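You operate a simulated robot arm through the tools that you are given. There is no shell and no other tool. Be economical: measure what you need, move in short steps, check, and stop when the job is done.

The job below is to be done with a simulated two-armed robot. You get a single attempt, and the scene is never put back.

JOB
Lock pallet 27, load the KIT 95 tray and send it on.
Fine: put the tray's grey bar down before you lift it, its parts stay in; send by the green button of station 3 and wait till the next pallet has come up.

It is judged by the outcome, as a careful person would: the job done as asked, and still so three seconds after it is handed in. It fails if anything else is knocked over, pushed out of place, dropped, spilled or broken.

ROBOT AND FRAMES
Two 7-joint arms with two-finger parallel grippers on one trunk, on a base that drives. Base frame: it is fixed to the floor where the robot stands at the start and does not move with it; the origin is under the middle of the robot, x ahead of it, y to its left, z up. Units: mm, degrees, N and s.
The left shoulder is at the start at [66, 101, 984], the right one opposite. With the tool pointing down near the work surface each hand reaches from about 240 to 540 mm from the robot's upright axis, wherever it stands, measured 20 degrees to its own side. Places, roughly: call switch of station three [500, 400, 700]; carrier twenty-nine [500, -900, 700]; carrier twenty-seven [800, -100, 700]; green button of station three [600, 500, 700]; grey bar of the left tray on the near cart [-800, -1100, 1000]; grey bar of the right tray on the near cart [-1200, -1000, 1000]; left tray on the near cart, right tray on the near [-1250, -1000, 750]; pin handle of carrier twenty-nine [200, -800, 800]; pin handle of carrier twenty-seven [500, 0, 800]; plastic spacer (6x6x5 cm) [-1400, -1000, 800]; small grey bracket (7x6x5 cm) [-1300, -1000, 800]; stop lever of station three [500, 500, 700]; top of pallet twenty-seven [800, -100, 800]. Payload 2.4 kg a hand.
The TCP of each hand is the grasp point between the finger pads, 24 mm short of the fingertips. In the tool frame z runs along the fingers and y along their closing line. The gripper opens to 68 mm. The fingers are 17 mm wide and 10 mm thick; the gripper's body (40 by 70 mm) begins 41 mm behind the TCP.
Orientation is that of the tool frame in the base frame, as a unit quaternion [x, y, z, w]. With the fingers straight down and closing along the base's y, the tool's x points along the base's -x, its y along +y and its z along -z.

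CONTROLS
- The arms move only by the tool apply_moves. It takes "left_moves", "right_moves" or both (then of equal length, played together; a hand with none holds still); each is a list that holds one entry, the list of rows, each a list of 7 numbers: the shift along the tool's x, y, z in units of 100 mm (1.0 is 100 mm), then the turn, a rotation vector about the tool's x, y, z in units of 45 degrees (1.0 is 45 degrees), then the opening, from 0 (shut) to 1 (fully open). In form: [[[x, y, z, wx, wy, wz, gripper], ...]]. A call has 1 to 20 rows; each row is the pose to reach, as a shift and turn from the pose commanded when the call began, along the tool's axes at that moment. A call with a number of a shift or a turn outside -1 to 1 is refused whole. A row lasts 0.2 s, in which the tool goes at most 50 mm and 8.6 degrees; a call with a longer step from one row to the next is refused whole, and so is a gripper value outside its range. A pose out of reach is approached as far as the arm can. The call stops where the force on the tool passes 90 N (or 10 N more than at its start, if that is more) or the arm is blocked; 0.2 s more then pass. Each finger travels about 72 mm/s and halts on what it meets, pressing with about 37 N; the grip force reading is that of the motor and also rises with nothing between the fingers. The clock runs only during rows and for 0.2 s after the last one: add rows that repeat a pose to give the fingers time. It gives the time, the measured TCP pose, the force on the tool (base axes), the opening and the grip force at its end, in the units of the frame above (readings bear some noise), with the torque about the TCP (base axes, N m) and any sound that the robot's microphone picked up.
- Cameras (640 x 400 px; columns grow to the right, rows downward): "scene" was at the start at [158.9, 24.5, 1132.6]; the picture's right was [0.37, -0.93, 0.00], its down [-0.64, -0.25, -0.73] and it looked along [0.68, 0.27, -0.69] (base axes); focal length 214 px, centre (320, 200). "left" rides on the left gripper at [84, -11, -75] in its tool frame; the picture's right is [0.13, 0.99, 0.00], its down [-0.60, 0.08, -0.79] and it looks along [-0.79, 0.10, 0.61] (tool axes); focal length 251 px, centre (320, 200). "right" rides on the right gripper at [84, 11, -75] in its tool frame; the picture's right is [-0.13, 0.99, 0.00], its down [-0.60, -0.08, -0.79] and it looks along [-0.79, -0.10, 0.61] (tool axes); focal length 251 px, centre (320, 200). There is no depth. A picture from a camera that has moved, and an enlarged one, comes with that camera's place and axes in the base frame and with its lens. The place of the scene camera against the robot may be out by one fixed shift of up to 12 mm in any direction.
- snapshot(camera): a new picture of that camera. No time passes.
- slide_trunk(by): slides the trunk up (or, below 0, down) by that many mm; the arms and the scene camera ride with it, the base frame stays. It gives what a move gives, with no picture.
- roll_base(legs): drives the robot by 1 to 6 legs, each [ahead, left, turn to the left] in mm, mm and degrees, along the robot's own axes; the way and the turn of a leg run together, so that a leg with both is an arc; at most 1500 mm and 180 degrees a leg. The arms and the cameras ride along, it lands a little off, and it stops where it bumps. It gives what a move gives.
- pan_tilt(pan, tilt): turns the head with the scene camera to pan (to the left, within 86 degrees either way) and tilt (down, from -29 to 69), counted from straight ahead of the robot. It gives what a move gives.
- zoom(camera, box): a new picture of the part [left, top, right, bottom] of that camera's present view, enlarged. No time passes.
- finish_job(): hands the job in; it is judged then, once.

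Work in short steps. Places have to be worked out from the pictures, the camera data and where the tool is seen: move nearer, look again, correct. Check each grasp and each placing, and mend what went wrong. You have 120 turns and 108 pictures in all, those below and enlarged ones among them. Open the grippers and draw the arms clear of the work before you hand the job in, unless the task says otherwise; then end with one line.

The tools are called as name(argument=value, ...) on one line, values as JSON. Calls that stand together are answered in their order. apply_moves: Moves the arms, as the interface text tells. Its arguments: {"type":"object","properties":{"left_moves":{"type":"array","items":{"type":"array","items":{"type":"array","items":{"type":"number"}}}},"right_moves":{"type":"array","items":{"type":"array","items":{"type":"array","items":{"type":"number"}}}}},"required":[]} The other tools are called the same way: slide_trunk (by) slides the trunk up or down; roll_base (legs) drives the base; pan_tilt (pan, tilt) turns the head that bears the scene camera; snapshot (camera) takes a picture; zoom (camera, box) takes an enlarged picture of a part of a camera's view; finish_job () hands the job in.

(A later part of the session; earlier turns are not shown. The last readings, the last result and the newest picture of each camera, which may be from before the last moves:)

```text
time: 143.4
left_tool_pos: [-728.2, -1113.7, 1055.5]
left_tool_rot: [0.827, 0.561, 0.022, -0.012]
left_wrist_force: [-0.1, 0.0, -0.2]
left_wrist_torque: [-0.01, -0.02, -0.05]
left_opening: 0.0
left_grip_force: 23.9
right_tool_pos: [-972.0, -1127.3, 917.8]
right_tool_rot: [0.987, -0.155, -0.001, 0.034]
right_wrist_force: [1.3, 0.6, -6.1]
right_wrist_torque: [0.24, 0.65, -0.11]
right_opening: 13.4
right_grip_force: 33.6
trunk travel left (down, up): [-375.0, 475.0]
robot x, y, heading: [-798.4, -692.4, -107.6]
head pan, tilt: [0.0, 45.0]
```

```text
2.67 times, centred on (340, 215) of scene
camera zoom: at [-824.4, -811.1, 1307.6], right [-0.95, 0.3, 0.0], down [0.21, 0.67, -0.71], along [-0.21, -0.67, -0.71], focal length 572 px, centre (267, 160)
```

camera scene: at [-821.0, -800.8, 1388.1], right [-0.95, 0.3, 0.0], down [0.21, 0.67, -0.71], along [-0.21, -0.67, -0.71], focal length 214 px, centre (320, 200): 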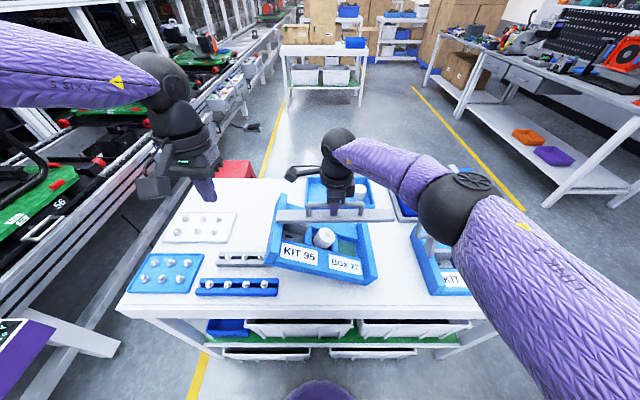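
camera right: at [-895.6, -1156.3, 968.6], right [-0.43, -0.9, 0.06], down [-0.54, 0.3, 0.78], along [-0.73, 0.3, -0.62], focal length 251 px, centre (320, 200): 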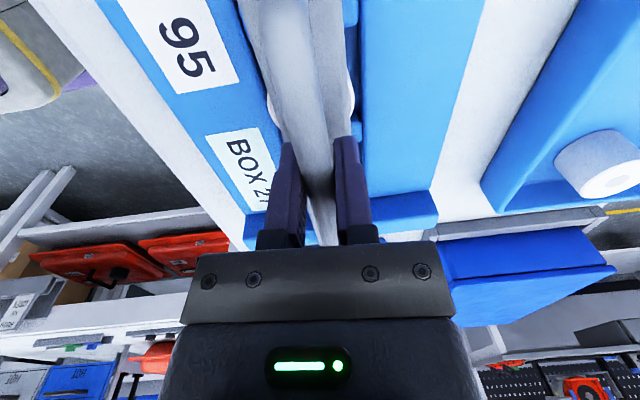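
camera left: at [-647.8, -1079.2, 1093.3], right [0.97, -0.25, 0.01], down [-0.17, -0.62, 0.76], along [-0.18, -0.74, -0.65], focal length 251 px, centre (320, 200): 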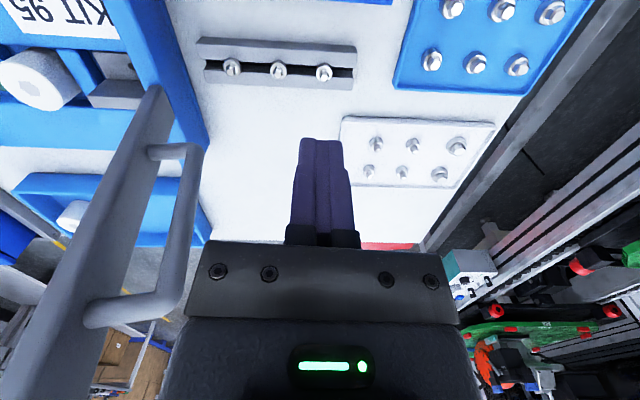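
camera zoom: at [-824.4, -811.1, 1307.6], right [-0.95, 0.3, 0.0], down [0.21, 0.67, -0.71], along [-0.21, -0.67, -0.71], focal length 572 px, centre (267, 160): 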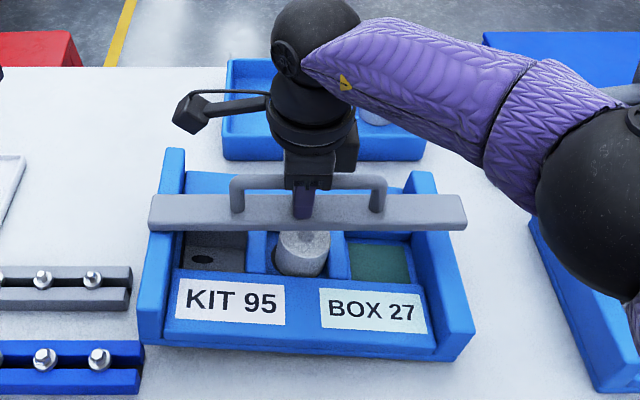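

Still not latched at the right end. I set it down, release, and press the bar's right end onto the right wall with closed fingers.

slide_trunk(by=-40)

apply_moves(right_moves=[[[0, 0, 0, 0, 0, 0, 0.4], [0, 0, 0, 0, 0, 0, 0.8], [0, 0, -0.3, 0, 0, 0, 0.8], [0, 0, -0.6, 0, 0, 0, 0.8], [-0.3, 0, -0.6, 0, 0, 0, 0.3], [-0.65, 0, -0.6, 0, 0, 0, 0], [-1.0, 0, -0.6, 0, 0, 0, 0], [-1.0, 0, -0.6, 0, 0, 0, 0]]])

apply_moves(right_moves=[[[-0.25, 0, 0, 0, 0, 0, 0], [-0.25, 0, 0.25, 0, 0, 0, 0], [-0.25, 0, 0.35, 0, 0, 0, 0], [-0.25, 0, 0.45, 0, 0, 0, 0], [-0.25, 0, 0.55, 0, 0, 0, 0], [-0.25, 0, 0.65, 0, 0, 0, 0], [-0.25, 0, 0.72, 0, 0, 0, 0], [-0.25, 0, 0.79, 0, 0, 0, 0], [-0.25, 0, 0.86, 0, 0, 0, 0]]])

snapshot(camera="right")

```text
time: 144.2
left_tool_pos: [-729.3, -1110.8, 1017.5]
left_tool_rot: [0.827, 0.561, 0.023, -0.01]
left_wrist_force: [-0.3, -0.4, -0.5]
left_wrist_torque: [-0.05, 0.01, -0.01]
left_opening: 0.0
left_grip_force: 23.9
right_tool_pos: [-973.0, -1129.6, 882.7]
right_tool_rot: [0.987, -0.156, 0.0, 0.04]
right_wrist_force: [-8.3, -12.3, 51.8]
right_wrist_torque: [0.23, -0.91, 0.06]
right_opening: 13.3
right_grip_force: 33.2
trunk travel left (down, up): [-335.0, 514.0]
robot x, y, heading: [-802.7, -691.3, -107.6]
head pan, tilt: [0.0, 45.0]
```

```text
time: 146.0
left_tool_pos: [-729.4, -1113.6, 1015.9]
left_tool_rot: [0.828, 0.561, 0.023, -0.011]
left_wrist_force: [-0.5, 0.1, 1.0]
left_wrist_torque: [0.0, 0.01, 0.01]
left_opening: 0.0
left_grip_force: 23.6
right_tool_pos: [-1068.1, -1096.1, 939.3]
right_tool_rot: [0.987, -0.155, 0.0, 0.035]
right_wrist_force: [0.6, 1.0, 0.1]
right_wrist_torque: [-0.01, 0.0, 0.01]
right_opening: 0.0
right_grip_force: 23.9
trunk travel left (down, up): [-335.0, 514.0]
robot x, y, heading: [-796.6, -694.9, -107.8]
head pan, tilt: [0.0, 45.0]
```

```text
time: 147.6
left_tool_pos: [-725.0, -1105.7, 1021.1]
left_tool_rot: [0.828, 0.56, 0.019, -0.009]
left_wrist_force: [0.5, -0.7, 0.3]
left_wrist_torque: [0.08, -0.02, 0.01]
left_opening: 0.0
left_grip_force: 23.2
right_tool_pos: [-1092.2, -1091.3, 880.9]
right_tool_rot: [0.986, -0.157, 0.001, 0.052]
right_wrist_force: [-0.6, 31.6, 180.0]
right_wrist_torque: [1.56, 0.22, 0.1]
right_opening: 0.1
right_grip_force: 24.0
trunk travel left (down, up): [-335.0, 514.0]
robot x, y, heading: [-800.6, -691.6, -107.8]
head pan, tilt: [0.0, 45.0]
stopped in row 8 (right hand): the force on the tool passed its limit at 98 N (the readings are from after the stop); the commanded pose is now the measured one
```

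```text
7 pictures are left
camera right: at [-1015.1, -1119.9, 957.5], right [-0.43, -0.9, 0.1], down [-0.54, 0.34, 0.77], along [-0.72, 0.28, -0.63], focal length 251 px, centre (320, 200)
```

right: 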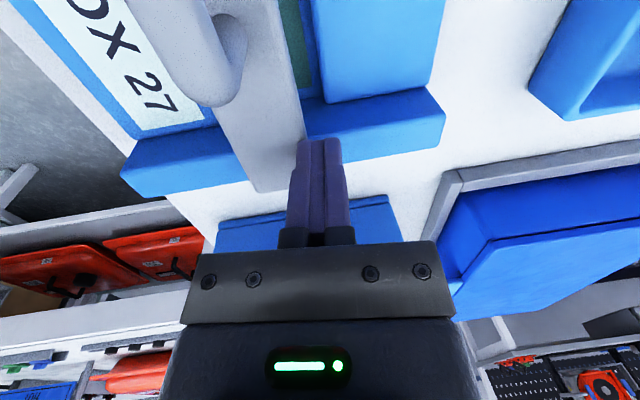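

The fingers came down beyond the bar's far edge, on the wall. I lift, shift 20 mm nearer onto the bar's end, and press again gently.

apply_moves(right_moves=[[[0, 0, -0.15, 0, 0, 0, 0], [0, 0, -0.3, 0, 0, 0, 0], [0, -0.22, -0.3, 0, 0, 0, 0], [0, -0.22, -0.2, 0, 0, 0, 0], [0, -0.22, -0.1, 0, 0, 0, 0], [0, -0.22, -0.06, 0, 0, 0, 0], [0, -0.22, -0.02, 0, 0, 0, 0], [0, -0.22, 0.02, 0, 0, 0, 0], [0, -0.22, 0.06, 0, 0, 0, 0], [0, -0.22, 0.1, 0, 0, 0, 0], [0, -0.22, 0.14, 0, 0, 0, 0]]])

snapshot(camera="right")

```text
time: 150.0
left_tool_pos: [-727.1, -1103.9, 1020.9]
left_tool_rot: [0.828, 0.56, 0.018, -0.007]
left_wrist_force: [0.5, -0.1, -0.3]
left_wrist_torque: [-0.02, -0.01, -0.01]
left_opening: 0.0
left_grip_force: 23.4
right_tool_pos: [-1086.4, -1072.2, 871.7]
right_tool_rot: [0.985, -0.159, 0.003, 0.062]
right_wrist_force: [-22.2, 14.8, 156.5]
right_wrist_torque: [0.7, -0.07, 0.32]
right_opening: 0.1
right_grip_force: 23.4
trunk travel left (down, up): [-335.0, 514.0]
robot x, y, heading: [-800.2, -691.8, -107.9]
head pan, tilt: [0.0, 45.0]
```

```text
6 pictures are left
camera right: at [-1010.7, -1099.3, 948.3], right [-0.44, -0.89, 0.12], down [-0.54, 0.36, 0.76], along [-0.72, 0.27, -0.64], focal length 251 px, centre (320, 200)
```

right: 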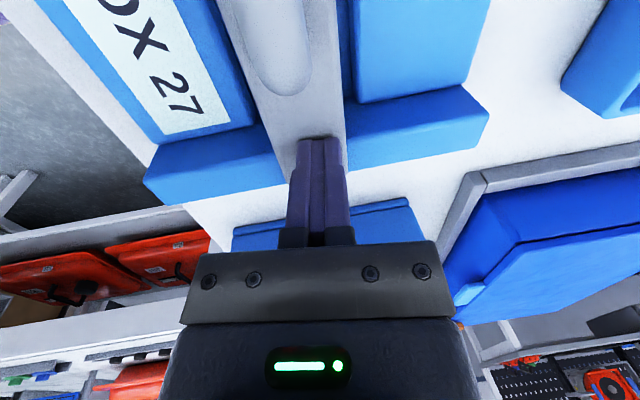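

Now the fingers sit squarely on the bar end, which went down some 9 mm further. I go back to the handle, straighten the wrist and re-grip.

apply_moves(right_moves=[[[0, 0, -0.3, 0, 0, 0, 0], [0, 0, -0.6, 0.08, 0, 0, 0.5], [0.3, -0.03, -0.6, 0.15, 0, 0, 1], [0.65, -0.03, -0.6, 0.15, 0, 0, 1], [1.0, -0.03, -0.6, 0.15, 0, 0, 1]]])

apply_moves(right_moves=[[[0.15, 0, 0, 0, 0, 0, 1], [0.26, 0, 0, 0, 0, 0, 1], [0.26, 0, 0.2, 0, 0, 0, 1], [0.26, 0, 0.4, 0, 0, 0, 1], [0.26, 0, 0.45, 0, 0, 0, 1], [0.26, 0, 0.45, 0, 0, 0, 0.5], [0.26, 0, 0.45, 0, 0, 0, 0], [0.26, 0, 0.45, 0, 0, 0, 0], [0.26, 0, 0.45, 0, 0, 0, 0]]])

slide_trunk(by=40)

```text
time: 151.2
left_tool_pos: [-729.3, -1114.0, 1015.3]
left_tool_rot: [0.828, 0.561, 0.022, -0.009]
left_wrist_force: [0.9, 0.1, -0.3]
left_wrist_torque: [-0.03, 0.02, 0.03]
left_opening: 0.1
left_grip_force: 23.6
right_tool_pos: [-987.8, -1096.6, 911.1]
right_tool_rot: [0.987, -0.157, 0.01, -0.017]
right_wrist_force: [0.5, 0.9, 0.4]
right_wrist_torque: [-0.03, 0.03, -0.02]
right_opening: 68.0
right_grip_force: 0.2
trunk travel left (down, up): [-335.0, 514.0]
robot x, y, heading: [-797.1, -693.6, -107.7]
head pan, tilt: [0.0, 45.0]
```

```text
time: 153.2
left_tool_pos: [-729.4, -1113.5, 1016.5]
left_tool_rot: [0.828, 0.561, 0.022, -0.01]
left_wrist_force: [-0.1, -0.2, 0.8]
left_wrist_torque: [0.0, -0.05, 0.01]
left_opening: 0.0
left_grip_force: 23.8
right_tool_pos: [-963.9, -1105.6, 869.9]
right_tool_rot: [0.987, -0.157, 0.01, -0.017]
right_wrist_force: [-0.1, 2.8, 0.3]
right_wrist_torque: [-0.14, 0.37, -0.3]
right_opening: 37.5
right_grip_force: 37.2
trunk travel left (down, up): [-335.0, 514.0]
robot x, y, heading: [-797.5, -694.2, -107.6]
head pan, tilt: [0.0, 45.0]
```

```text
time: 154.1
left_tool_pos: [-728.7, -1113.7, 1055.8]
left_tool_rot: [0.828, 0.56, 0.024, -0.01]
left_wrist_force: [0.4, 0.4, -0.3]
left_wrist_torque: [0.0, 0.0, 0.0]
left_opening: 0.1
left_grip_force: 23.2
right_tool_pos: [-964.0, -1106.0, 910.8]
right_tool_rot: [0.987, -0.157, 0.009, -0.017]
right_wrist_force: [1.0, 0.3, -4.6]
right_wrist_torque: [-0.09, 0.82, -0.05]
right_opening: 37.7
right_grip_force: 36.6
trunk travel left (down, up): [-375.0, 475.0]
robot x, y, heading: [-799.2, -693.9, -107.6]
head pan, tilt: [0.0, 45.0]
```

It gripped the bar itself (37.5 mm). I check whether the tray's right side now comes along.

zoom(camera="scene", box=[240, 140, 440, 290])

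```text
2.67 times, centred on (340, 215) of scene
camera zoom: at [-824.5, -810.8, 1307.7], right [-0.95, 0.3, 0.0], down [0.22, 0.67, -0.71], along [-0.22, -0.67, -0.71], focal length 572 px, centre (267, 160)
```

zoom: 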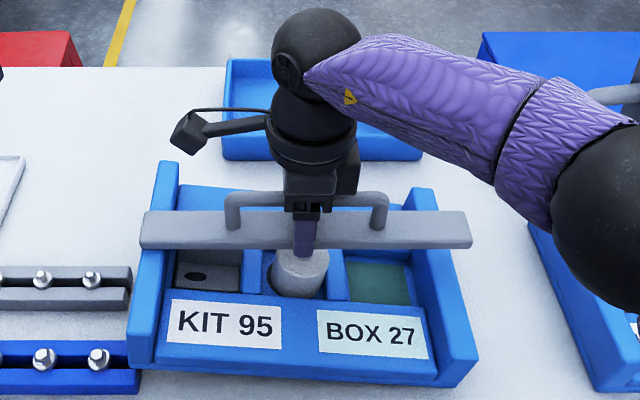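

There is no latch: the bar only keeps the parts in, so the tray must be carried by its body. I set it down and prepare a two-handed grip on the side walls (left hand just before the bar, right hand just behind it).

slide_trunk(by=-40)

apply_moves(right_moves=[[[0, 0, 0, 0, 0, 0, 0.4], [0, 0, 0, 0, 0, 0, 0.8], [0, 0, 0, 0, 0, 0, 1], [0, 0, -0.3, 0, 0, 0, 1], [0, 0, -0.6, 0, 0, 0, 1], [0, 0, -0.9, 0, 0, 0, 1]]], left_moves=[[[-0.09, -0.2, 0.2, 0, 0, 0, 1], [-0.18, -0.4, 0.4, 0, 0, -0.05, 1], [-0.27, -0.6, 0.6, 0, 0, -0.093, 1], [-0.36, -0.81, 0.8, 0, 0, -0.093, 1], [-0.36, -0.81, 0.86, 0, 0, -0.093, 1], [-0.36, -0.81, 0.86, 0, 0, -0.093, 1]]])

apply_moves(right_moves=[[[-0.2, 0, 0, 0, 0, -0.19, 1], [-0.4, 0, 0, 0, 0, -0.38, 1], [-0.6, 0, 0, 0, 0, -0.57, 1], [-0.8, 0, 0, 0, 0, -0.76, 1], [-1.0, 0, 0, 0, 0, -0.95, 1], [-1.0, 0, 0, 0, 0, -1, 1]]])

apply_moves(right_moves=[[[0, 0, 0, 0, 0, -0.19, 1], [0, 0, 0, 0, 0, -0.38, 1], [0, 0, 0, 0, 0, -0.57, 1], [0, 0, 0, 0, 0, -0.76, 1], [0, 0, 0, 0, 0, -0.95, 1], [0, 0, 0, 0, 0, -1, 1]]])

snapshot(camera="scene")

```text
time: 154.9
left_tool_pos: [-729.6, -1113.8, 1015.5]
left_tool_rot: [0.828, 0.561, 0.022, -0.011]
left_wrist_force: [0.4, 0.2, 0.0]
left_wrist_torque: [-0.03, -0.01, 0.0]
left_opening: 0.1
left_grip_force: 23.6
right_tool_pos: [-964.5, -1103.6, 872.1]
right_tool_rot: [0.988, -0.156, 0.01, -0.016]
right_wrist_force: [0.5, -3.1, 1.7]
right_wrist_torque: [-0.82, -0.16, -0.04]
right_opening: 38.0
right_grip_force: 37.0
trunk travel left (down, up): [-335.0, 514.0]
robot x, y, heading: [-796.8, -694.4, -107.8]
head pan, tilt: [0.0, 45.0]
```

```text
time: 156.3
left_tool_pos: [-798.8, -1102.2, 938.0]
left_tool_rot: [0.807, 0.59, 0.023, -0.01]
left_wrist_force: [0.3, 0.5, -0.4]
left_wrist_torque: [0.03, -0.07, 0.0]
left_opening: 68.3
left_grip_force: 0.1
left hand out of reach, approached as far as the arm can: row 4, 5, 6
right_tool_pos: [-967.8, -1103.4, 960.6]
right_tool_rot: [0.988, -0.156, 0.009, -0.017]
right_wrist_force: [-0.4, 0.2, 0.0]
right_wrist_torque: [0.0, 0.0, -0.02]
right_opening: 67.9
right_grip_force: 0.0
trunk travel left (down, up): [-335.0, 514.0]
robot x, y, heading: [-796.7, -695.4, -107.8]
head pan, tilt: [0.0, 45.0]
```

```text
time: 157.7
left_tool_pos: [-797.2, -1102.2, 938.7]
left_tool_rot: [0.807, 0.59, 0.022, -0.01]
left_wrist_force: [0.8, 0.4, 0.2]
left_wrist_torque: [-0.01, -0.02, 0.01]
left_opening: 68.2
left_grip_force: 0.1
right_tool_pos: [-1061.4, -1075.8, 959.7]
right_tool_rot: [0.972, 0.235, 0.016, -0.012]
right_wrist_force: [-0.2, -0.1, -0.2]
right_wrist_torque: [0.01, 0.02, -0.02]
right_opening: 68.1
right_grip_force: 0.0
trunk travel left (down, up): [-335.0, 514.0]
robot x, y, heading: [-799.7, -695.6, -107.5]
head pan, tilt: [0.0, 45.0]
```

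```text
time: 159.1
left_tool_pos: [-797.5, -1102.4, 938.3]
left_tool_rot: [0.806, 0.591, 0.022, -0.01]
left_wrist_force: [0.0, 0.6, 0.0]
left_wrist_torque: [0.02, -0.02, 0.01]
left_opening: 68.2
left_grip_force: 0.2
right_tool_pos: [-1061.8, -1076.3, 958.7]
right_tool_rot: [0.808, 0.589, 0.019, -0.005]
right_wrist_force: [-0.3, -0.4, 0.8]
right_wrist_torque: [-0.04, 0.02, 0.01]
right_opening: 67.9
right_grip_force: 0.1
trunk travel left (down, up): [-335.0, 514.0]
robot x, y, heading: [-799.8, -692.4, -107.8]
head pan, tilt: [0.0, 45.0]
```

```text
4 pictures are left
camera scene: at [-826.8, -816.6, 1267.3], right [-0.95, 0.3, 0.0], down [0.22, 0.67, -0.71], along [-0.22, -0.67, -0.71], focal length 214 px, centre (320, 200)
```

scene: 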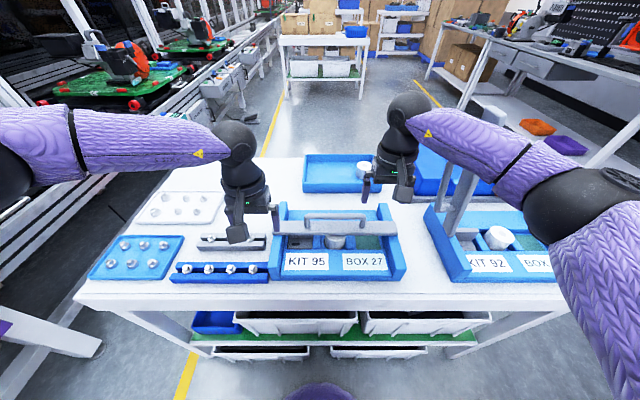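

Walls: left centre L≈-448, right ≈-720. I shift the base 20 mm right, place the right hand behind the bar over the right wall, then lower both hands by the trunk and close.

roll_base(legs=[[0, -20, 0]])

apply_moves(right_moves=[[[-0.18, -0.07, 0, 0, 0, 0, 1], [-0.36, -0.13, 0.1, 0, 0, 0, 1], [-0.36, -0.13, 0.2, 0, 0, 0, 1]]])

slide_trunk(by=-88)

snapshot(camera="scene")

```text
time: 159.9
left_tool_pos: [-816.8, -1097.1, 938.5]
left_tool_rot: [0.807, 0.59, 0.024, -0.01]
left_wrist_force: [-1.1, 0.4, -0.1]
left_wrist_torque: [-0.01, 0.03, -0.02]
left_opening: 68.2
left_grip_force: 0.0
right_tool_pos: [-1081.2, -1069.7, 958.8]
right_tool_rot: [0.808, 0.588, 0.019, -0.005]
right_wrist_force: [-0.7, -0.2, 0.3]
right_wrist_torque: [0.02, 0.01, -0.02]
right_opening: 68.3
right_grip_force: 0.0
trunk travel left (down, up): [-335.0, 514.0]
robot x, y, heading: [-818.3, -684.4, -107.9]
head pan, tilt: [0.0, 45.0]
```

```text
time: 160.7
left_tool_pos: [-816.0, -1095.9, 938.8]
left_tool_rot: [0.807, 0.59, 0.023, -0.01]
left_wrist_force: [0.2, -0.6, 0.9]
left_wrist_torque: [0.02, -0.01, 0.0]
left_opening: 68.1
left_grip_force: 0.0
right_tool_pos: [-1103.6, -1101.3, 938.4]
right_tool_rot: [0.809, 0.588, 0.018, -0.004]
right_wrist_force: [-0.6, 0.3, 0.0]
right_wrist_torque: [0.02, 0.04, -0.01]
right_opening: 68.0
right_grip_force: 0.1
trunk travel left (down, up): [-335.0, 514.0]
robot x, y, heading: [-817.9, -687.3, -107.9]
head pan, tilt: [0.0, 45.0]
```

```text
time: 161.9
left_tool_pos: [-816.8, -1095.7, 850.2]
left_tool_rot: [0.807, 0.59, 0.022, -0.009]
left_wrist_force: [0.3, -0.3, 0.0]
left_wrist_torque: [0.01, -0.01, -0.03]
left_opening: 68.0
left_grip_force: 0.0
right_tool_pos: [-1104.5, -1100.0, 851.8]
right_tool_rot: [0.809, 0.588, 0.018, -0.004]
right_wrist_force: [-0.5, 0.1, 0.2]
right_wrist_torque: [0.01, -0.02, 0.01]
right_opening: 68.0
right_grip_force: 0.1
trunk travel left (down, up): [-247.0, 602.0]
robot x, y, heading: [-820.2, -683.4, -107.9]
head pan, tilt: [0.0, 45.0]
```

```text
3 pictures are left
camera scene: at [-851.2, -827.9, 1178.3], right [-0.95, 0.3, 0.0], down [0.22, 0.67, -0.71], along [-0.22, -0.67, -0.71], focal length 214 px, centre (320, 200)
```

scene: 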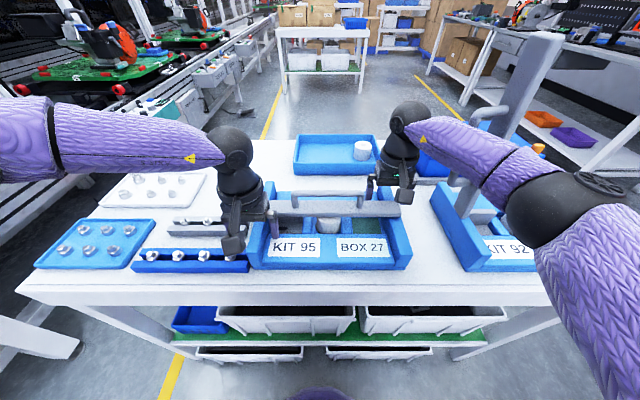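

No contact forces; both hands straddle the walls. I close both grippers.

apply_moves(left_moves=[[[0, 0, 0, 0, 0, 0, 0.6], [0, 0, 0, 0, 0, 0, 0.3], [0, 0, 0, 0, 0, 0, 0], [0, 0, 0, 0, 0, 0, 0], [0, 0, 0, 0, 0, 0, 0]]], right_moves=[[[0, 0, 0, 0, 0, 0, 0.6], [0, 0, 0, 0, 0, 0, 0.3], [0, 0, 0, 0, 0, 0, 0], [0, 0, 0, 0, 0, 0, 0], [0, 0, 0, 0, 0, 0, 0]]])

```text
time: 163.1
left_tool_pos: [-814.8, -1097.1, 850.0]
left_tool_rot: [0.806, 0.591, 0.025, -0.008]
left_wrist_force: [42.7, -7.0, 10.4]
left_wrist_torque: [-0.41, -0.06, -0.03]
left_opening: 21.9
left_grip_force: 37.0
right_tool_pos: [-1104.7, -1099.1, 850.5]
right_tool_rot: [0.81, 0.586, 0.016, -0.006]
right_wrist_force: [-43.0, 4.6, 2.1]
right_wrist_torque: [0.78, 0.56, 0.41]
right_opening: 25.9
right_grip_force: 36.8
trunk travel left (down, up): [-247.0, 602.0]
robot x, y, heading: [-817.4, -687.1, -107.7]
head pan, tilt: [0.0, 45.0]
```

Both walls are gripped (22 and 26 mm). The hands squeeze inward with 43 N; I ease that by a few mm and lift 60 mm with the trunk.

apply_moves(left_moves=[[[0, 0.03, 0, 0, 0, 0, 0], [0, 0.05, 0, 0, 0, 0, 0]]], right_moves=[[[0, -0.03, 0, 0, 0, 0, 0], [0, -0.05, 0, 0, 0, 0, 0]]])

slide_trunk(by=60)

```text
time: 163.7
left_tool_pos: [-815.5, -1096.0, 849.4]
left_tool_rot: [0.808, 0.589, 0.021, -0.012]
left_wrist_force: [-17.7, 5.0, 4.8]
left_wrist_torque: [1.01, 0.32, -0.08]
left_opening: 21.7
left_grip_force: 37.3
right_tool_pos: [-1105.4, -1098.3, 850.6]
right_tool_rot: [0.807, 0.59, 0.022, -0.002]
right_wrist_force: [12.1, -2.7, -0.7]
right_wrist_torque: [-0.71, 0.66, -0.18]
right_opening: 25.9
right_grip_force: 37.0
trunk travel left (down, up): [-247.0, 602.0]
robot x, y, heading: [-816.6, -688.4, -107.7]
head pan, tilt: [0.0, 45.0]
```

```text
time: 164.7
left_tool_pos: [-814.1, -1098.5, 909.7]
left_tool_rot: [0.807, 0.59, 0.019, -0.012]
left_wrist_force: [-55.2, 1.1, -4.9]
left_wrist_torque: [0.83, 0.49, -0.15]
left_opening: 21.4
left_grip_force: 37.0
right_tool_pos: [-1104.2, -1099.8, 909.4]
right_tool_rot: [0.808, 0.589, 0.023, -0.003]
right_wrist_force: [55.3, -1.2, -5.9]
right_wrist_torque: [-0.75, -0.29, -0.18]
right_opening: 25.8
right_grip_force: 37.1
trunk travel left (down, up): [-307.0, 542.0]
robot x, y, heading: [-817.4, -686.4, -107.9]
head pan, tilt: [0.0, 45.0]
```

The tray is lifted evenly (4.9 + 5.9 N). I relieve the outward pull, lift another 60 mm, back away from the cart, turn to the conveyor heading and drive to a standoff.

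apply_moves(left_moves=[[[0, -0.02, 0, 0, 0, 0, 0], [0, -0.035, 0, 0, 0, 0, 0]]], right_moves=[[[0, 0.02, 0, 0, 0, 0, 0], [0, 0.035, 0, 0, 0, 0, 0]]])

slide_trunk(by=60)

roll_base(legs=[[-350, 0, 0]])

```text
time: 165.3
left_tool_pos: [-815.1, -1097.4, 910.1]
left_tool_rot: [0.806, 0.591, 0.023, -0.009]
left_wrist_force: [-22.1, -1.1, -2.9]
left_wrist_torque: [-0.93, 1.09, -0.07]
left_opening: 21.7
left_grip_force: 37.4
right_tool_pos: [-1106.3, -1099.4, 910.0]
right_tool_rot: [0.809, 0.587, 0.019, -0.007]
right_wrist_force: [22.7, 1.3, -8.0]
right_wrist_torque: [1.04, -0.34, 0.29]
right_opening: 25.9
right_grip_force: 36.8
trunk travel left (down, up): [-307.0, 542.0]
robot x, y, heading: [-818.8, -688.1, -107.9]
head pan, tilt: [0.0, 45.0]
```

```text
time: 166.3
left_tool_pos: [-814.3, -1095.6, 972.4]
left_tool_rot: [0.807, 0.591, 0.02, -0.009]
left_wrist_force: [-17.4, -2.1, -7.5]
left_wrist_torque: [0.93, -0.17, 0.12]
left_opening: 21.7
left_grip_force: 36.8
right_tool_pos: [-1106.3, -1101.2, 970.4]
right_tool_rot: [0.809, 0.587, 0.019, -0.005]
right_wrist_force: [18.1, 2.3, -4.2]
right_wrist_torque: [-0.78, -0.18, 0.4]
right_opening: 25.8
right_grip_force: 37.4
trunk travel left (down, up): [-367.0, 483.0]
robot x, y, heading: [-814.0, -686.9, -107.8]
head pan, tilt: [0.0, 45.0]
```

```text
time: 168.6
left_tool_pos: [-709.7, -767.1, 972.7]
left_tool_rot: [0.807, 0.59, 0.019, -0.008]
left_wrist_force: [-11.4, -0.7, -7.5]
left_wrist_torque: [0.0, 0.1, -0.01]
left_opening: 21.7
left_grip_force: 37.0
right_tool_pos: [-999.9, -770.7, 970.7]
right_tool_rot: [0.809, 0.588, 0.019, -0.005]
right_wrist_force: [12.4, 2.0, -4.3]
right_wrist_torque: [0.1, -0.2, 0.27]
right_opening: 25.6
right_grip_force: 37.1
trunk travel left (down, up): [-367.0, 483.0]
robot x, y, heading: [-714.2, -359.0, -107.8]
head pan, tilt: [0.0, 45.0]
```

The tray holds steady. Now the turn of +90.6° and the drive to the standoff.

roll_base(legs=[[0, 0, 45.3], [0, 0, 45.3], [474, 669, 0]])

pan_tilt(pan=0, tilt=42)

snapshot(camera="scene")

```text
time: 177.0
left_tool_pos: [371.7, 118.5, 972.0]
left_tool_rot: [0.164, 0.986, 0.007, -0.02]
left_wrist_force: [2.3, -2.6, -5.8]
left_wrist_torque: [0.09, 0.01, -0.03]
left_opening: 21.6
left_grip_force: 37.4
right_tool_pos: [368.7, -173.2, 970.2]
right_tool_rot: [0.166, 0.986, 0.01, -0.017]
right_wrist_force: [-0.4, 1.7, -3.8]
right_wrist_torque: [0.01, 0.1, 0.28]
right_opening: 25.8
right_grip_force: 37.3
trunk travel left (down, up): [-367.0, 483.0]
robot x, y, heading: [-35.5, 125.3, -19.0]
head pan, tilt: [0.0, 45.0]
```

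```text
time: 177.7
left_tool_pos: [370.1, 117.9, 973.1]
left_tool_rot: [0.164, 0.986, 0.007, -0.018]
left_wrist_force: [0.4, -0.4, -6.5]
left_wrist_torque: [0.18, 0.08, -0.01]
left_opening: 22.0
left_grip_force: 36.8
right_tool_pos: [367.3, -173.6, 970.2]
right_tool_rot: [0.166, 0.986, 0.01, -0.016]
right_wrist_force: [-0.8, 1.0, -4.1]
right_wrist_torque: [-0.09, 0.05, 0.27]
right_opening: 25.5
right_grip_force: 36.9
trunk travel left (down, up): [-367.0, 483.0]
robot x, y, heading: [-37.3, 120.1, -19.4]
head pan, tilt: [0.0, 42.0]
```

```text
2 pictures are left
camera scene: at [86.2, 78.3, 1303.8], right [-0.33, -0.95, 0.0], down [-0.63, 0.22, -0.74], along [0.7, -0.24, -0.67], focal length 214 px, centre (320, 200)
```

scene: 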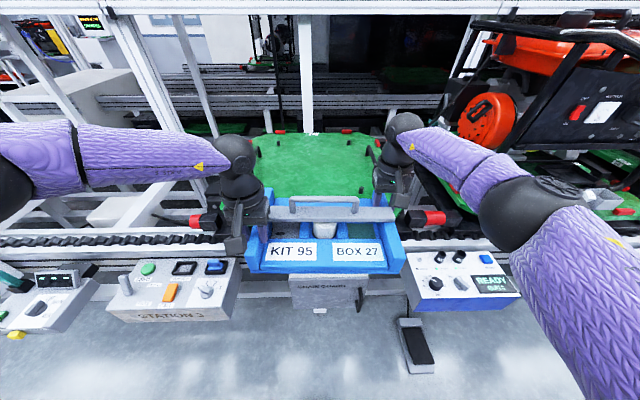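

The standoff is good: tray level, conveyor ahead. Heading is 2° off; I correct it and drive 270 mm ahead over the pallet.

roll_base(legs=[[0, 0, 2.1], [270, 12, 0]])

```text
time: 180.0
left_tool_pos: [632.4, 68.5, 972.3]
left_tool_rot: [0.144, 0.989, 0.007, -0.02]
left_wrist_force: [0.3, -1.7, -6.1]
left_wrist_torque: [0.12, 0.0, -0.06]
left_opening: 21.8
left_grip_force: 37.1
right_tool_pos: [642.6, -222.9, 969.8]
right_tool_rot: [0.147, 0.989, 0.01, -0.017]
right_wrist_force: [-0.9, 1.2, -3.9]
right_wrist_torque: [0.01, 0.1, 0.18]
right_opening: 25.4
right_grip_force: 37.5
trunk travel left (down, up): [-367.0, 483.0]
robot x, y, heading: [222.2, 58.5, -16.3]
head pan, tilt: [0.0, 42.0]
```

Tray centre is at conveyor-frame (632, 115); I nudge 18 ahead and 5 right, and lower 60 mm by trunk.

roll_base(legs=[[18, -5, 0]])

slide_trunk(by=-60)

slide_trunk(by=-15)

slide_trunk(by=-8)

```text
time: 180.7
left_tool_pos: [648.4, 58.0, 972.1]
left_tool_rot: [0.143, 0.99, 0.007, -0.019]
left_wrist_force: [2.0, -2.6, -6.7]
left_wrist_torque: [0.18, 0.13, -0.02]
left_opening: 21.5
left_grip_force: 36.7
right_tool_pos: [658.2, -232.2, 969.8]
right_tool_rot: [0.147, 0.989, 0.01, -0.017]
right_wrist_force: [-1.0, 1.5, -4.0]
right_wrist_torque: [-0.02, 0.03, 0.25]
right_opening: 25.3
right_grip_force: 37.2
trunk travel left (down, up): [-367.0, 483.0]
robot x, y, heading: [239.3, 48.0, -16.8]
head pan, tilt: [0.0, 42.0]
```

```text
time: 181.7
left_tool_pos: [647.3, 59.0, 913.1]
left_tool_rot: [0.143, 0.989, 0.007, -0.019]
left_wrist_force: [0.0, -1.1, -5.1]
left_wrist_torque: [0.01, -0.2, -0.13]
left_opening: 21.6
left_grip_force: 37.1
right_tool_pos: [657.4, -232.4, 909.0]
right_tool_rot: [0.146, 0.989, 0.008, -0.017]
right_wrist_force: [-0.8, 0.6, -5.4]
right_wrist_torque: [-0.14, 0.34, 0.29]
right_opening: 25.8
right_grip_force: 37.0
trunk travel left (down, up): [-307.0, 542.0]
robot x, y, heading: [239.5, 50.2, -16.7]
head pan, tilt: [0.0, 42.0]
```

```text
time: 182.4
left_tool_pos: [648.2, 59.1, 897.6]
left_tool_rot: [0.144, 0.989, 0.007, -0.019]
left_wrist_force: [-0.6, -1.2, -6.5]
left_wrist_torque: [0.23, 0.32, -0.04]
left_opening: 21.8
left_grip_force: 37.3
right_tool_pos: [656.8, -231.9, 894.5]
right_tool_rot: [0.147, 0.989, 0.011, -0.017]
right_wrist_force: [-1.2, 1.0, -4.7]
right_wrist_torque: [-0.1, -0.18, 0.28]
right_opening: 25.7
right_grip_force: 37.2
trunk travel left (down, up): [-292.0, 558.0]
robot x, y, heading: [236.9, 49.9, -16.9]
head pan, tilt: [0.0, 42.0]
```

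```text
time: 182.9
left_tool_pos: [648.4, 59.0, 889.3]
left_tool_rot: [0.143, 0.989, 0.007, -0.02]
left_wrist_force: [0.8, -2.1, -5.3]
left_wrist_torque: [0.2, 0.35, 0.04]
left_opening: 21.6
left_grip_force: 37.2
right_tool_pos: [658.2, -232.1, 887.4]
right_tool_rot: [0.147, 0.989, 0.01, -0.017]
right_wrist_force: [-1.8, 2.0, -4.3]
right_wrist_torque: [-0.13, -0.22, 0.33]
right_opening: 25.7
right_grip_force: 37.0
trunk travel left (down, up): [-284.0, 566.0]
robot x, y, heading: [238.6, 48.0, -16.5]
head pan, tilt: [0.0, 42.0]
```

No contact yet (bottom ≈ 824). I go down 14 mm more with both arms in fine rows, watching the force.

apply_moves(left_moves=[[[0, 0, 0.03, 0, 0, 0, 0], [0, 0, 0.06, 0, 0, 0, 0], [0, 0, 0.09, 0, 0, 0, 0], [0, 0, 0.12, 0, 0, 0, 0], [0, 0, 0.14, 0, 0, 0, 0]]], right_moves=[[[0, 0, 0.03, 0, 0, 0, 0], [0, 0, 0.06, 0, 0, 0, 0], [0, 0, 0.09, 0, 0, 0, 0], [0, 0, 0.12, 0, 0, 0, 0], [0, 0, 0.14, 0, 0, 0, 0]]])

```text
time: 184.1
left_tool_pos: [643.2, 61.3, 876.3]
left_tool_rot: [0.144, 0.989, 0.007, -0.019]
left_wrist_force: [5.0, 0.0, 29.8]
left_wrist_torque: [-0.49, 0.25, 0.63]
left_opening: 22.2
left_grip_force: 38.4
right_tool_pos: [652.4, -229.4, 872.0]
right_tool_rot: [0.146, 0.989, 0.008, -0.018]
right_wrist_force: [1.0, 2.3, 30.2]
right_wrist_torque: [-0.71, 0.57, 0.64]
right_opening: 26.3
right_grip_force: 37.0
trunk travel left (down, up): [-284.0, 566.0]
robot x, y, heading: [240.2, 47.6, -16.6]
head pan, tilt: [0.0, 42.0]
```

Contact: 30 N on each hand, evenly: the tray rests on the pallet at z≈808, centre (644, 111) in the conveyor frame. I ease up, open modestly, and raise both hands.

apply_moves(left_moves=[[[0, 0, -0.03, 0, 0, 0, 0], [0, 0, -0.03, 0, 0, 0, 0.5], [0, 0, -0.03, 0, 0, 0, 0.62], [0, 0, -0.03, 0, 0, 0, 0.62], [0, 0, -0.25, 0, 0, 0, 0.62], [0, 0, -0.6, 0, 0, 0, 0.62], [0, 0, -0.95, 0, 0, 0, 0.62]]], right_moves=[[[0, 0, -0.03, 0, 0, 0, 0], [0, 0, -0.03, 0, 0, 0, 0.5], [0, 0, -0.03, 0, 0, 0, 0.65], [0, 0, -0.03, 0, 0, 0, 0.65], [0, 0, -0.25, 0, 0, 0, 0.65], [0, 0, -0.6, 0, 0, 0, 0.65], [0, 0, -0.95, 0, 0, 0, 0.65]]])

roll_base(legs=[[-230, 0, 0]])

pan_tilt(pan=15, tilt=40)

snapshot(camera="scene")

```text
time: 185.7
left_tool_pos: [650.8, 59.5, 970.1]
left_tool_rot: [0.143, 0.989, 0.007, -0.019]
left_wrist_force: [-0.1, 0.1, -1.3]
left_wrist_torque: [-0.01, -0.06, -0.01]
left_opening: 42.0
left_grip_force: 0.1
right_tool_pos: [662.8, -234.8, 969.4]
right_tool_rot: [0.148, 0.989, 0.009, -0.017]
right_wrist_force: [0.8, -1.0, 0.2]
right_wrist_torque: [-0.01, -0.04, -0.02]
right_opening: 44.4
right_grip_force: 0.0
trunk travel left (down, up): [-284.0, 566.0]
robot x, y, heading: [241.9, 46.5, -16.7]
head pan, tilt: [0.0, 42.0]
```

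```text
time: 187.4
left_tool_pos: [434.0, 124.6, 969.4]
left_tool_rot: [0.143, 0.99, 0.008, -0.019]
left_wrist_force: [-0.1, 0.7, -1.0]
left_wrist_torque: [-0.01, -0.02, -0.01]
left_opening: 42.2
left_grip_force: 0.1
right_tool_pos: [446.5, -168.7, 968.9]
right_tool_rot: [0.146, 0.989, 0.009, -0.018]
right_wrist_force: [0.2, 0.5, -0.3]
right_wrist_torque: [0.02, -0.01, 0.04]
right_opening: 44.0
right_grip_force: 0.1
trunk travel left (down, up): [-284.0, 566.0]
robot x, y, heading: [23.4, 111.9, -16.7]
head pan, tilt: [0.0, 42.0]
```

```text
time: 188.2
left_tool_pos: [432.6, 123.7, 970.0]
left_tool_rot: [0.143, 0.99, 0.007, -0.019]
left_wrist_force: [0.5, 0.0, 0.2]
left_wrist_torque: [-0.04, 0.01, -0.02]
left_opening: 42.2
left_grip_force: 0.0
right_tool_pos: [446.3, -169.8, 967.4]
right_tool_rot: [0.146, 0.989, 0.009, -0.017]
right_wrist_force: [-0.9, 0.2, 0.5]
right_wrist_torque: [0.0, 0.0, 0.0]
right_opening: 44.3
right_grip_force: 0.1
trunk travel left (down, up): [-284.0, 566.0]
robot x, y, heading: [22.1, 113.6, -16.7]
head pan, tilt: [15.0, 40.0]
```

```text
1 pictures are left
camera scene: at [167.8, 88.8, 1223.0], right [-0.03, -1.0, 0.0], down [-0.64, 0.02, -0.77], along [0.77, -0.02, -0.64], focal length 214 px, centre (320, 200)
```

scene: 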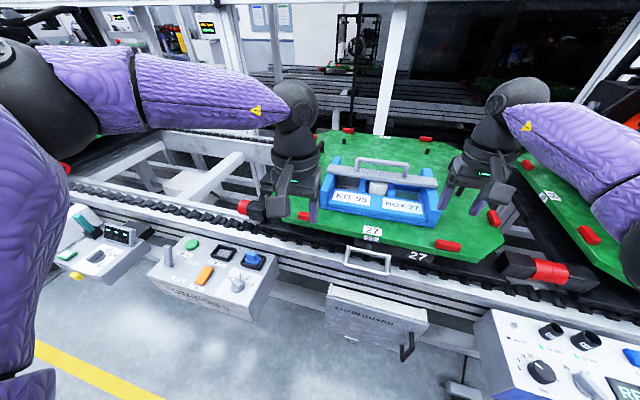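

Tray sits level on pallet 27 with bar down and parts in, pin handle pushed in. I triangulate the green SEND button at about (621, 493, 660). I retract the right hand, close the left, and drive so the left hand comes above the button.

apply_moves(right_moves=[[[0.3, 0, -0.2, 0, 0, 0, 0.4], [0.6, 0, -0.5, 0, 0, 0, 0], [0.9, 0, -0.8, 0, 0, 0, 0], [1.0, 0, -1.0, 0, 0, 0, 0]]], left_moves=[[[0, 0, 0, 0, 0, 0, 0.3], [0, 0, 0, 0, 0, 0, 0], [0, 0, 0, 0, 0, 0, 0], [0, 0, 0, 0, 0, 0, 0]]])

roll_base(legs=[[0, 408, 0], [69, 0, 0]])

```text
time: 189.2
left_tool_pos: [434.2, 123.8, 969.2]
left_tool_rot: [0.143, 0.99, 0.007, -0.02]
left_wrist_force: [0.2, 0.6, 0.2]
left_wrist_torque: [0.0, 0.03, 0.01]
left_opening: 0.1
left_grip_force: 23.8
right_tool_pos: [352.2, -143.6, 1070.8]
right_tool_rot: [0.146, 0.989, 0.009, -0.017]
right_wrist_force: [0.2, 0.2, -0.1]
right_wrist_torque: [-0.01, -0.01, -0.02]
right_opening: 0.0
right_grip_force: 23.7
trunk travel left (down, up): [-284.0, 566.0]
robot x, y, heading: [17.9, 112.5, -16.6]
head pan, tilt: [15.0, 40.0]
```

```text
time: 192.3
left_tool_pos: [610.9, 489.7, 969.0]
left_tool_rot: [0.138, 0.99, 0.008, -0.019]
left_wrist_force: [0.0, -0.2, 0.0]
left_wrist_torque: [-0.01, -0.03, 0.02]
left_opening: 0.0
left_grip_force: 23.3
right_tool_pos: [533.0, 222.0, 1070.4]
right_tool_rot: [0.142, 0.99, 0.01, -0.017]
right_wrist_force: [0.1, -0.5, 0.1]
right_wrist_torque: [-0.02, 0.0, 0.02]
right_opening: 0.0
right_grip_force: 22.7
trunk travel left (down, up): [-284.0, 566.0]
robot x, y, heading: [202.0, 473.6, -16.0]
head pan, tilt: [15.0, 40.0]
```

TCP is 9 mm short and 6 mm right of the button. I lower by the trunk, correct, press down until the force stops me or 10 mm past the estimate, then retract up and back at once.

slide_trunk(by=-195)

apply_moves(left_moves=[[[-0.12, 0.06, 0.2, 0, 0, 0, 0], [-0.12, 0.05, 0.5, 0, 0, 0, 0], [-0.12, 0.05, 0.75, 0, 0, 0, 0], [-0.12, 0.05, 0.82, 0, 0, 0, 0], [-0.12, 0.05, 0.87, 0, 0, 0, 0], [-0.12, 0.05, 0.91, 0, 0, 0, 0], [-0.12, 0.05, 0.94, 0, 0, 0, 0], [-0.12, 0.05, 0.97, 0, 0, 0, 0]]])

apply_moves(left_moves=[[[0, 0, -0.4, 0, 0, 0, 0], [0, 0, -0.8, 0, 0, 0, 0], [0.2, 0, -1.0, 0, 0, 0, 0], [0.6, 0, -1.0, 0, 0, 0, 0], [1.0, 0, -1.0, 0, 0, 0, 0]]])

```text
time: 194.4
left_tool_pos: [611.0, 490.8, 774.1]
left_tool_rot: [0.138, 0.99, 0.007, -0.02]
left_wrist_force: [-0.7, -0.4, -0.4]
left_wrist_torque: [-0.02, 0.04, 0.03]
left_opening: 0.0
left_grip_force: 23.9
right_tool_pos: [532.8, 222.6, 876.7]
right_tool_rot: [0.142, 0.99, 0.01, -0.017]
right_wrist_force: [0.2, 0.3, 0.1]
right_wrist_torque: [0.03, -0.01, -0.01]
right_opening: 0.1
right_grip_force: 24.1
trunk travel left (down, up): [-89.0, 761.0]
robot x, y, heading: [200.6, 471.4, -16.1]
head pan, tilt: [15.0, 40.0]
```

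```text
time: 195.4
left_tool_pos: [620.5, 490.2, 703.8]
left_tool_rot: [0.138, 0.99, 0.003, -0.007]
left_wrist_force: [-21.5, 12.3, 63.4]
left_wrist_torque: [0.09, 0.05, -0.18]
left_opening: 0.0
left_grip_force: 23.1
right_tool_pos: [528.5, 225.2, 879.0]
right_tool_rot: [0.14, 0.99, 0.01, -0.014]
right_wrist_force: [0.8, -0.9, -0.3]
right_wrist_torque: [-0.04, 0.0, 0.01]
right_opening: 0.0
right_grip_force: 23.6
trunk travel left (down, up): [-89.0, 761.0]
robot x, y, heading: [200.7, 475.5, -16.0]
head pan, tilt: [15.0, 40.0]
stopped in row 4 (left hand): the force on the tool passed its limit at 107 N (the readings are from after the stop); the commanded pose is now the measured one
```

```text
time: 196.6
left_tool_pos: [527.0, 517.8, 802.6]
left_tool_rot: [0.139, 0.99, 0.005, -0.011]
left_wrist_force: [0.0, 0.2, -0.2]
left_wrist_torque: [-0.01, 0.0, -0.04]
left_opening: 0.0
left_grip_force: 23.6
right_tool_pos: [533.9, 224.1, 877.0]
right_tool_rot: [0.141, 0.99, 0.009, -0.017]
right_wrist_force: [-0.1, 0.7, -0.6]
right_wrist_torque: [-0.03, 0.03, 0.03]
right_opening: 0.0
right_grip_force: 23.6
trunk travel left (down, up): [-89.0, 761.0]
robot x, y, heading: [200.3, 477.5, -16.3]
head pan, tilt: [15.0, 40.0]
```

I met something hard at tip z≈680, with no sound of the line starting; likely the panel beside the button. I shift the left hand 60 mm left and use the last picture on its camera to fix the button exactly (and see whether pallet 27 has moved).

apply_moves(left_moves=[[[0, 0.3, 0, 0, 0, 0, 0], [0, 0.6, -0.1, 0, 0, 0, 0]]])

snapshot(camera="left")

```text
time: 197.2
left_tool_pos: [544.4, 572.6, 813.1]
left_tool_rot: [0.138, 0.99, 0.004, -0.011]
left_wrist_force: [0.2, 0.4, 0.0]
left_wrist_torque: [0.04, 0.02, -0.03]
left_opening: 0.0
left_grip_force: 23.3
right_tool_pos: [532.2, 223.9, 876.1]
right_tool_rot: [0.141, 0.99, 0.009, -0.018]
right_wrist_force: [0.9, 0.3, 0.9]
right_wrist_torque: [-0.01, 0.0, -0.02]
right_opening: 0.0
right_grip_force: 23.6
trunk travel left (down, up): [-89.0, 761.0]
robot x, y, heading: [200.2, 475.8, -15.9]
head pan, tilt: [15.0, 40.0]
```

```text
0 pictures are left
camera left: at [460.9, 584.2, 889.8], right [0.15, 0.99, 0.01], down [0.62, -0.1, 0.78], along [0.77, -0.11, -0.63], focal length 251 px, centre (320, 200)
```

left: 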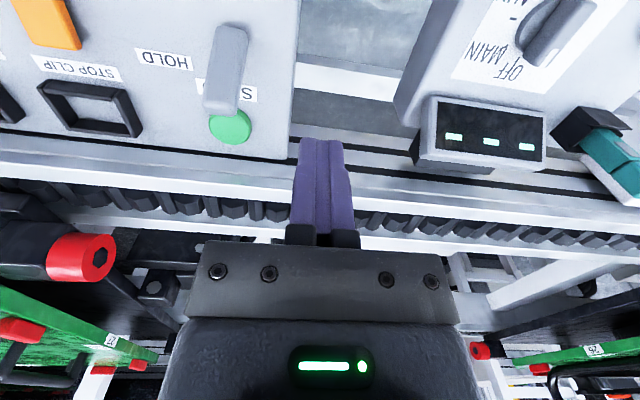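

The button is fixed by two hand-camera rays at (591, 480, 685) — I was 30 mm too far ahead; pallet 27 is still in place. I move above it, read the position, then press and retract.

apply_moves(left_moves=[[[-0.2, -0.25, 0, 0, 0, 0, 0], [-0.45, -0.5, 0.05, 0, 0, 0, 0], [-0.7, -0.764, 0.15, 0, 0, 0, 0], [-0.7, -0.764, 0.3, 0, 0, 0, 0], [-0.7, -0.764, 0.3, 0, 0, 0, 0]]])

```text
time: 198.4
left_tool_pos: [590.7, 480.0, 781.5]
left_tool_rot: [0.139, 0.99, 0.004, -0.011]
left_wrist_force: [0.3, 0.3, 0.4]
left_wrist_torque: [0.03, -0.01, 0.0]
left_opening: 0.0
left_grip_force: 23.4
right_tool_pos: [532.9, 222.9, 875.4]
right_tool_rot: [0.14, 0.99, 0.01, -0.017]
right_wrist_force: [0.1, 0.2, 0.5]
right_wrist_torque: [0.02, 0.02, -0.01]
right_opening: 0.1
right_grip_force: 23.1
trunk travel left (down, up): [-89.0, 761.0]
robot x, y, heading: [201.6, 473.6, -16.4]
head pan, tilt: [15.0, 40.0]
```

Exactly above. Now I press down in fine rows, then retract.

apply_moves(left_moves=[[[0, 0, 0.35, 0, 0, 0, 0], [0, 0, 0.6, 0, 0, 0, 0], [0, 0, 0.67, 0, 0, 0, 0], [0, 0, 0.71, 0, 0, 0, 0], [0, 0, 0.74, 0, 0, 0, 0], [0, 0, 0.77, 0, 0, 0, 0], [0, 0, 0.8, 0, 0, 0, 0], [0, 0, 0.83, 0, 0, 0, 0], [0, 0, 0.86, 0, 0, 0, 0], [0, 0, 0.89, 0, 0, 0, 0]]])

apply_moves(left_moves=[[[0, 0, -0.4, 0, 0, 0, 0], [0, 0, -0.8, 0, 0, 0, 0], [0.2, 0, -1.0, 0, 0, 0, 0], [0.6, 0, -1.0, 0, 0, 0, 0], [1.0, 0, -1.0, 0, 0, 0, 0]]])

```text
time: 200.2
left_tool_pos: [592.0, 484.6, 706.2]
left_tool_rot: [0.139, 0.99, 0.001, 0.0]
left_wrist_force: [-30.4, 29.2, 183.5]
left_wrist_torque: [0.3, 0.66, -0.44]
left_opening: 0.0
left_grip_force: 24.2
right_tool_pos: [528.6, 225.3, 878.4]
right_tool_rot: [0.141, 0.99, 0.009, -0.013]
right_wrist_force: [-0.3, 0.2, -0.6]
right_wrist_torque: [0.03, 0.02, 0.01]
right_opening: 0.1
right_grip_force: 23.7
trunk travel left (down, up): [-89.0, 761.0]
robot x, y, heading: [197.2, 476.3, -15.9]
head pan, tilt: [15.0, 40.0]
heard: click
stopped in row 9 (left hand): the force on the tool passed its limit at 98 N (the readings are from after the stop); the commanded pose is now the measured one
```

```text
time: 201.4
left_tool_pos: [498.0, 510.4, 802.4]
left_tool_rot: [0.138, 0.99, 0.003, -0.006]
left_wrist_force: [-0.9, -0.5, 0.1]
left_wrist_torque: [-0.03, -0.02, 0.02]
left_opening: 0.3
left_grip_force: 23.4
right_tool_pos: [533.0, 223.1, 876.0]
right_tool_rot: [0.141, 0.99, 0.009, -0.017]
right_wrist_force: [0.1, -0.5, -0.7]
right_wrist_torque: [0.01, 0.02, 0.02]
right_opening: 0.0
right_grip_force: 23.4
trunk travel left (down, up): [-89.0, 761.0]
robot x, y, heading: [199.0, 477.7, -16.1]
head pan, tilt: [15.0, 40.0]
```

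A click: the button was pressed. I draw the robot back clear and wait, listening for the line.

roll_base(legs=[[-200, 0, 0]])

apply_moves(left_moves=[[[0, 0, 0, 0, 0, 0, 0.5], [0, 0, 0, 0, 0, 0, 1], [0, 0, 0, 0, 0, 0, 1], [0, 0, 0, 0, 0, 0, 1], [0, 0, 0, 0, 0, 0, 1], [0, 0, 0, 0, 0, 0, 1], [0, 0, 0, 0, 0, 0, 1], [0, 0, 0, 0, 0, 0, 1], [0, 0, 0, 0, 0, 0, 1], [0, 0, 0, 0, 0, 0, 1], [0, 0, 0, 0, 0, 0, 1], [0, 0, 0, 0, 0, 0, 1], [0, 0, 0, 0, 0, 0, 1], [0, 0, 0, 0, 0, 0, 1], [0, 0, 0, 0, 0, 0, 1], [0, 0, 0, 0, 0, 0, 1], [0, 0, 0, 0, 0, 0, 1], [0, 0, 0, 0, 0, 0, 1], [0, 0, 0, 0, 0, 0, 1], [0, 0, 0, 0, 0, 0, 1]]])

apply_moves(left_moves=[[[0, 0, 0, 0, 0, 0, 1], [0, 0, 0, 0, 0, 0, 1], [0, 0, 0, 0, 0, 0, 1], [0, 0, 0, 0, 0, 0, 1], [0, 0, 0, 0, 0, 0, 1], [0, 0, 0, 0, 0, 0, 1], [0, 0, 0, 0, 0, 0, 1], [0, 0, 0, 0, 0, 0, 1], [0, 0, 0, 0, 0, 0, 1], [0, 0, 0, 0, 0, 0, 1], [0, 0, 0, 0, 0, 0, 1], [0, 0, 0, 0, 0, 0, 1], [0, 0, 0, 0, 0, 0, 1], [0, 0, 0, 0, 0, 0, 1], [0, 0, 0, 0, 0, 0, 1], [0, 0, 0, 0, 0, 0, 1], [0, 0, 0, 0, 0, 0, 1], [0, 0, 0, 0, 0, 0, 1], [0, 0, 0, 0, 0, 0, 1], [0, 0, 0, 0, 0, 0, 1]]])

apply_moves(left_moves=[[[0, 0, 0, 0, 0, 0, 1], [0, 0, 0, 0, 0, 0, 1], [0, 0, 0, 0, 0, 0, 1], [0, 0, 0, 0, 0, 0, 1], [0, 0, 0, 0, 0, 0, 1], [0, 0, 0, 0, 0, 0, 1], [0, 0, 0, 0, 0, 0, 1], [0, 0, 0, 0, 0, 0, 1], [0, 0, 0, 0, 0, 0, 1], [0, 0, 0, 0, 0, 0, 1], [0, 0, 0, 0, 0, 0, 1], [0, 0, 0, 0, 0, 0, 1], [0, 0, 0, 0, 0, 0, 1], [0, 0, 0, 0, 0, 0, 1], [0, 0, 0, 0, 0, 0, 1], [0, 0, 0, 0, 0, 0, 1], [0, 0, 0, 0, 0, 0, 1], [0, 0, 0, 0, 0, 0, 1], [0, 0, 0, 0, 0, 0, 1], [0, 0, 0, 0, 0, 0, 1]]])

```text
time: 203.1
left_tool_pos: [304.7, 564.4, 803.1]
left_tool_rot: [0.141, 0.99, 0.003, -0.006]
left_wrist_force: [0.6, 0.7, 0.6]
left_wrist_torque: [0.0, 0.04, -0.04]
left_opening: 0.2
left_grip_force: 24.2
right_tool_pos: [338.4, 277.6, 875.8]
right_tool_rot: [0.144, 0.989, 0.01, -0.016]
right_wrist_force: [0.8, -0.4, 0.1]
right_wrist_torque: [0.0, 0.03, -0.02]
right_opening: 0.2
right_grip_force: 23.3
trunk travel left (down, up): [-89.0, 761.0]
robot x, y, heading: [5.2, 530.0, -16.4]
head pan, tilt: [15.0, 40.0]
```

```text
time: 207.2
left_tool_pos: [303.5, 565.4, 803.2]
left_tool_rot: [0.141, 0.99, 0.002, -0.006]
left_wrist_force: [0.6, 0.1, -0.9]
left_wrist_torque: [0.01, 0.0, -0.02]
left_opening: 67.8
left_grip_force: 0.1
right_tool_pos: [339.5, 277.7, 875.4]
right_tool_rot: [0.144, 0.989, 0.01, -0.017]
right_wrist_force: [-0.5, 0.0, 0.1]
right_wrist_torque: [-0.02, -0.01, 0.01]
right_opening: 0.2
right_grip_force: 23.5
trunk travel left (down, up): [-89.0, 761.0]
robot x, y, heading: [7.2, 533.1, -16.4]
head pan, tilt: [15.0, 40.0]
```

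```text
time: 211.4
left_tool_pos: [305.8, 563.8, 805.7]
left_tool_rot: [0.141, 0.99, 0.003, -0.005]
left_wrist_force: [1.1, 0.3, -0.3]
left_wrist_torque: [-0.04, 0.0, -0.02]
left_opening: 68.0
left_grip_force: 0.0
right_tool_pos: [339.4, 277.5, 875.4]
right_tool_rot: [0.143, 0.99, 0.01, -0.017]
right_wrist_force: [0.5, 0.1, 0.2]
right_wrist_torque: [0.03, 0.0, 0.01]
right_opening: 0.0
right_grip_force: 23.7
trunk travel left (down, up): [-89.0, 761.0]
robot x, y, heading: [8.4, 532.9, -16.1]
head pan, tilt: [15.0, 40.0]
```

```text
time: 215.7
left_tool_pos: [305.1, 564.0, 803.6]
left_tool_rot: [0.141, 0.99, 0.002, -0.006]
left_wrist_force: [0.0, -0.4, -0.3]
left_wrist_torque: [-0.01, 0.0, 0.03]
left_opening: 68.2
left_grip_force: 0.1
right_tool_pos: [338.8, 278.8, 875.8]
right_tool_rot: [0.143, 0.989, 0.009, -0.017]
right_wrist_force: [-0.2, 0.4, -0.9]
right_wrist_torque: [0.01, -0.03, 0.0]
right_opening: 0.0
right_grip_force: 23.9
trunk travel left (down, up): [-89.0, 761.0]
robot x, y, heading: [9.2, 527.4, -16.3]
head pan, tilt: [15.0, 40.0]
```

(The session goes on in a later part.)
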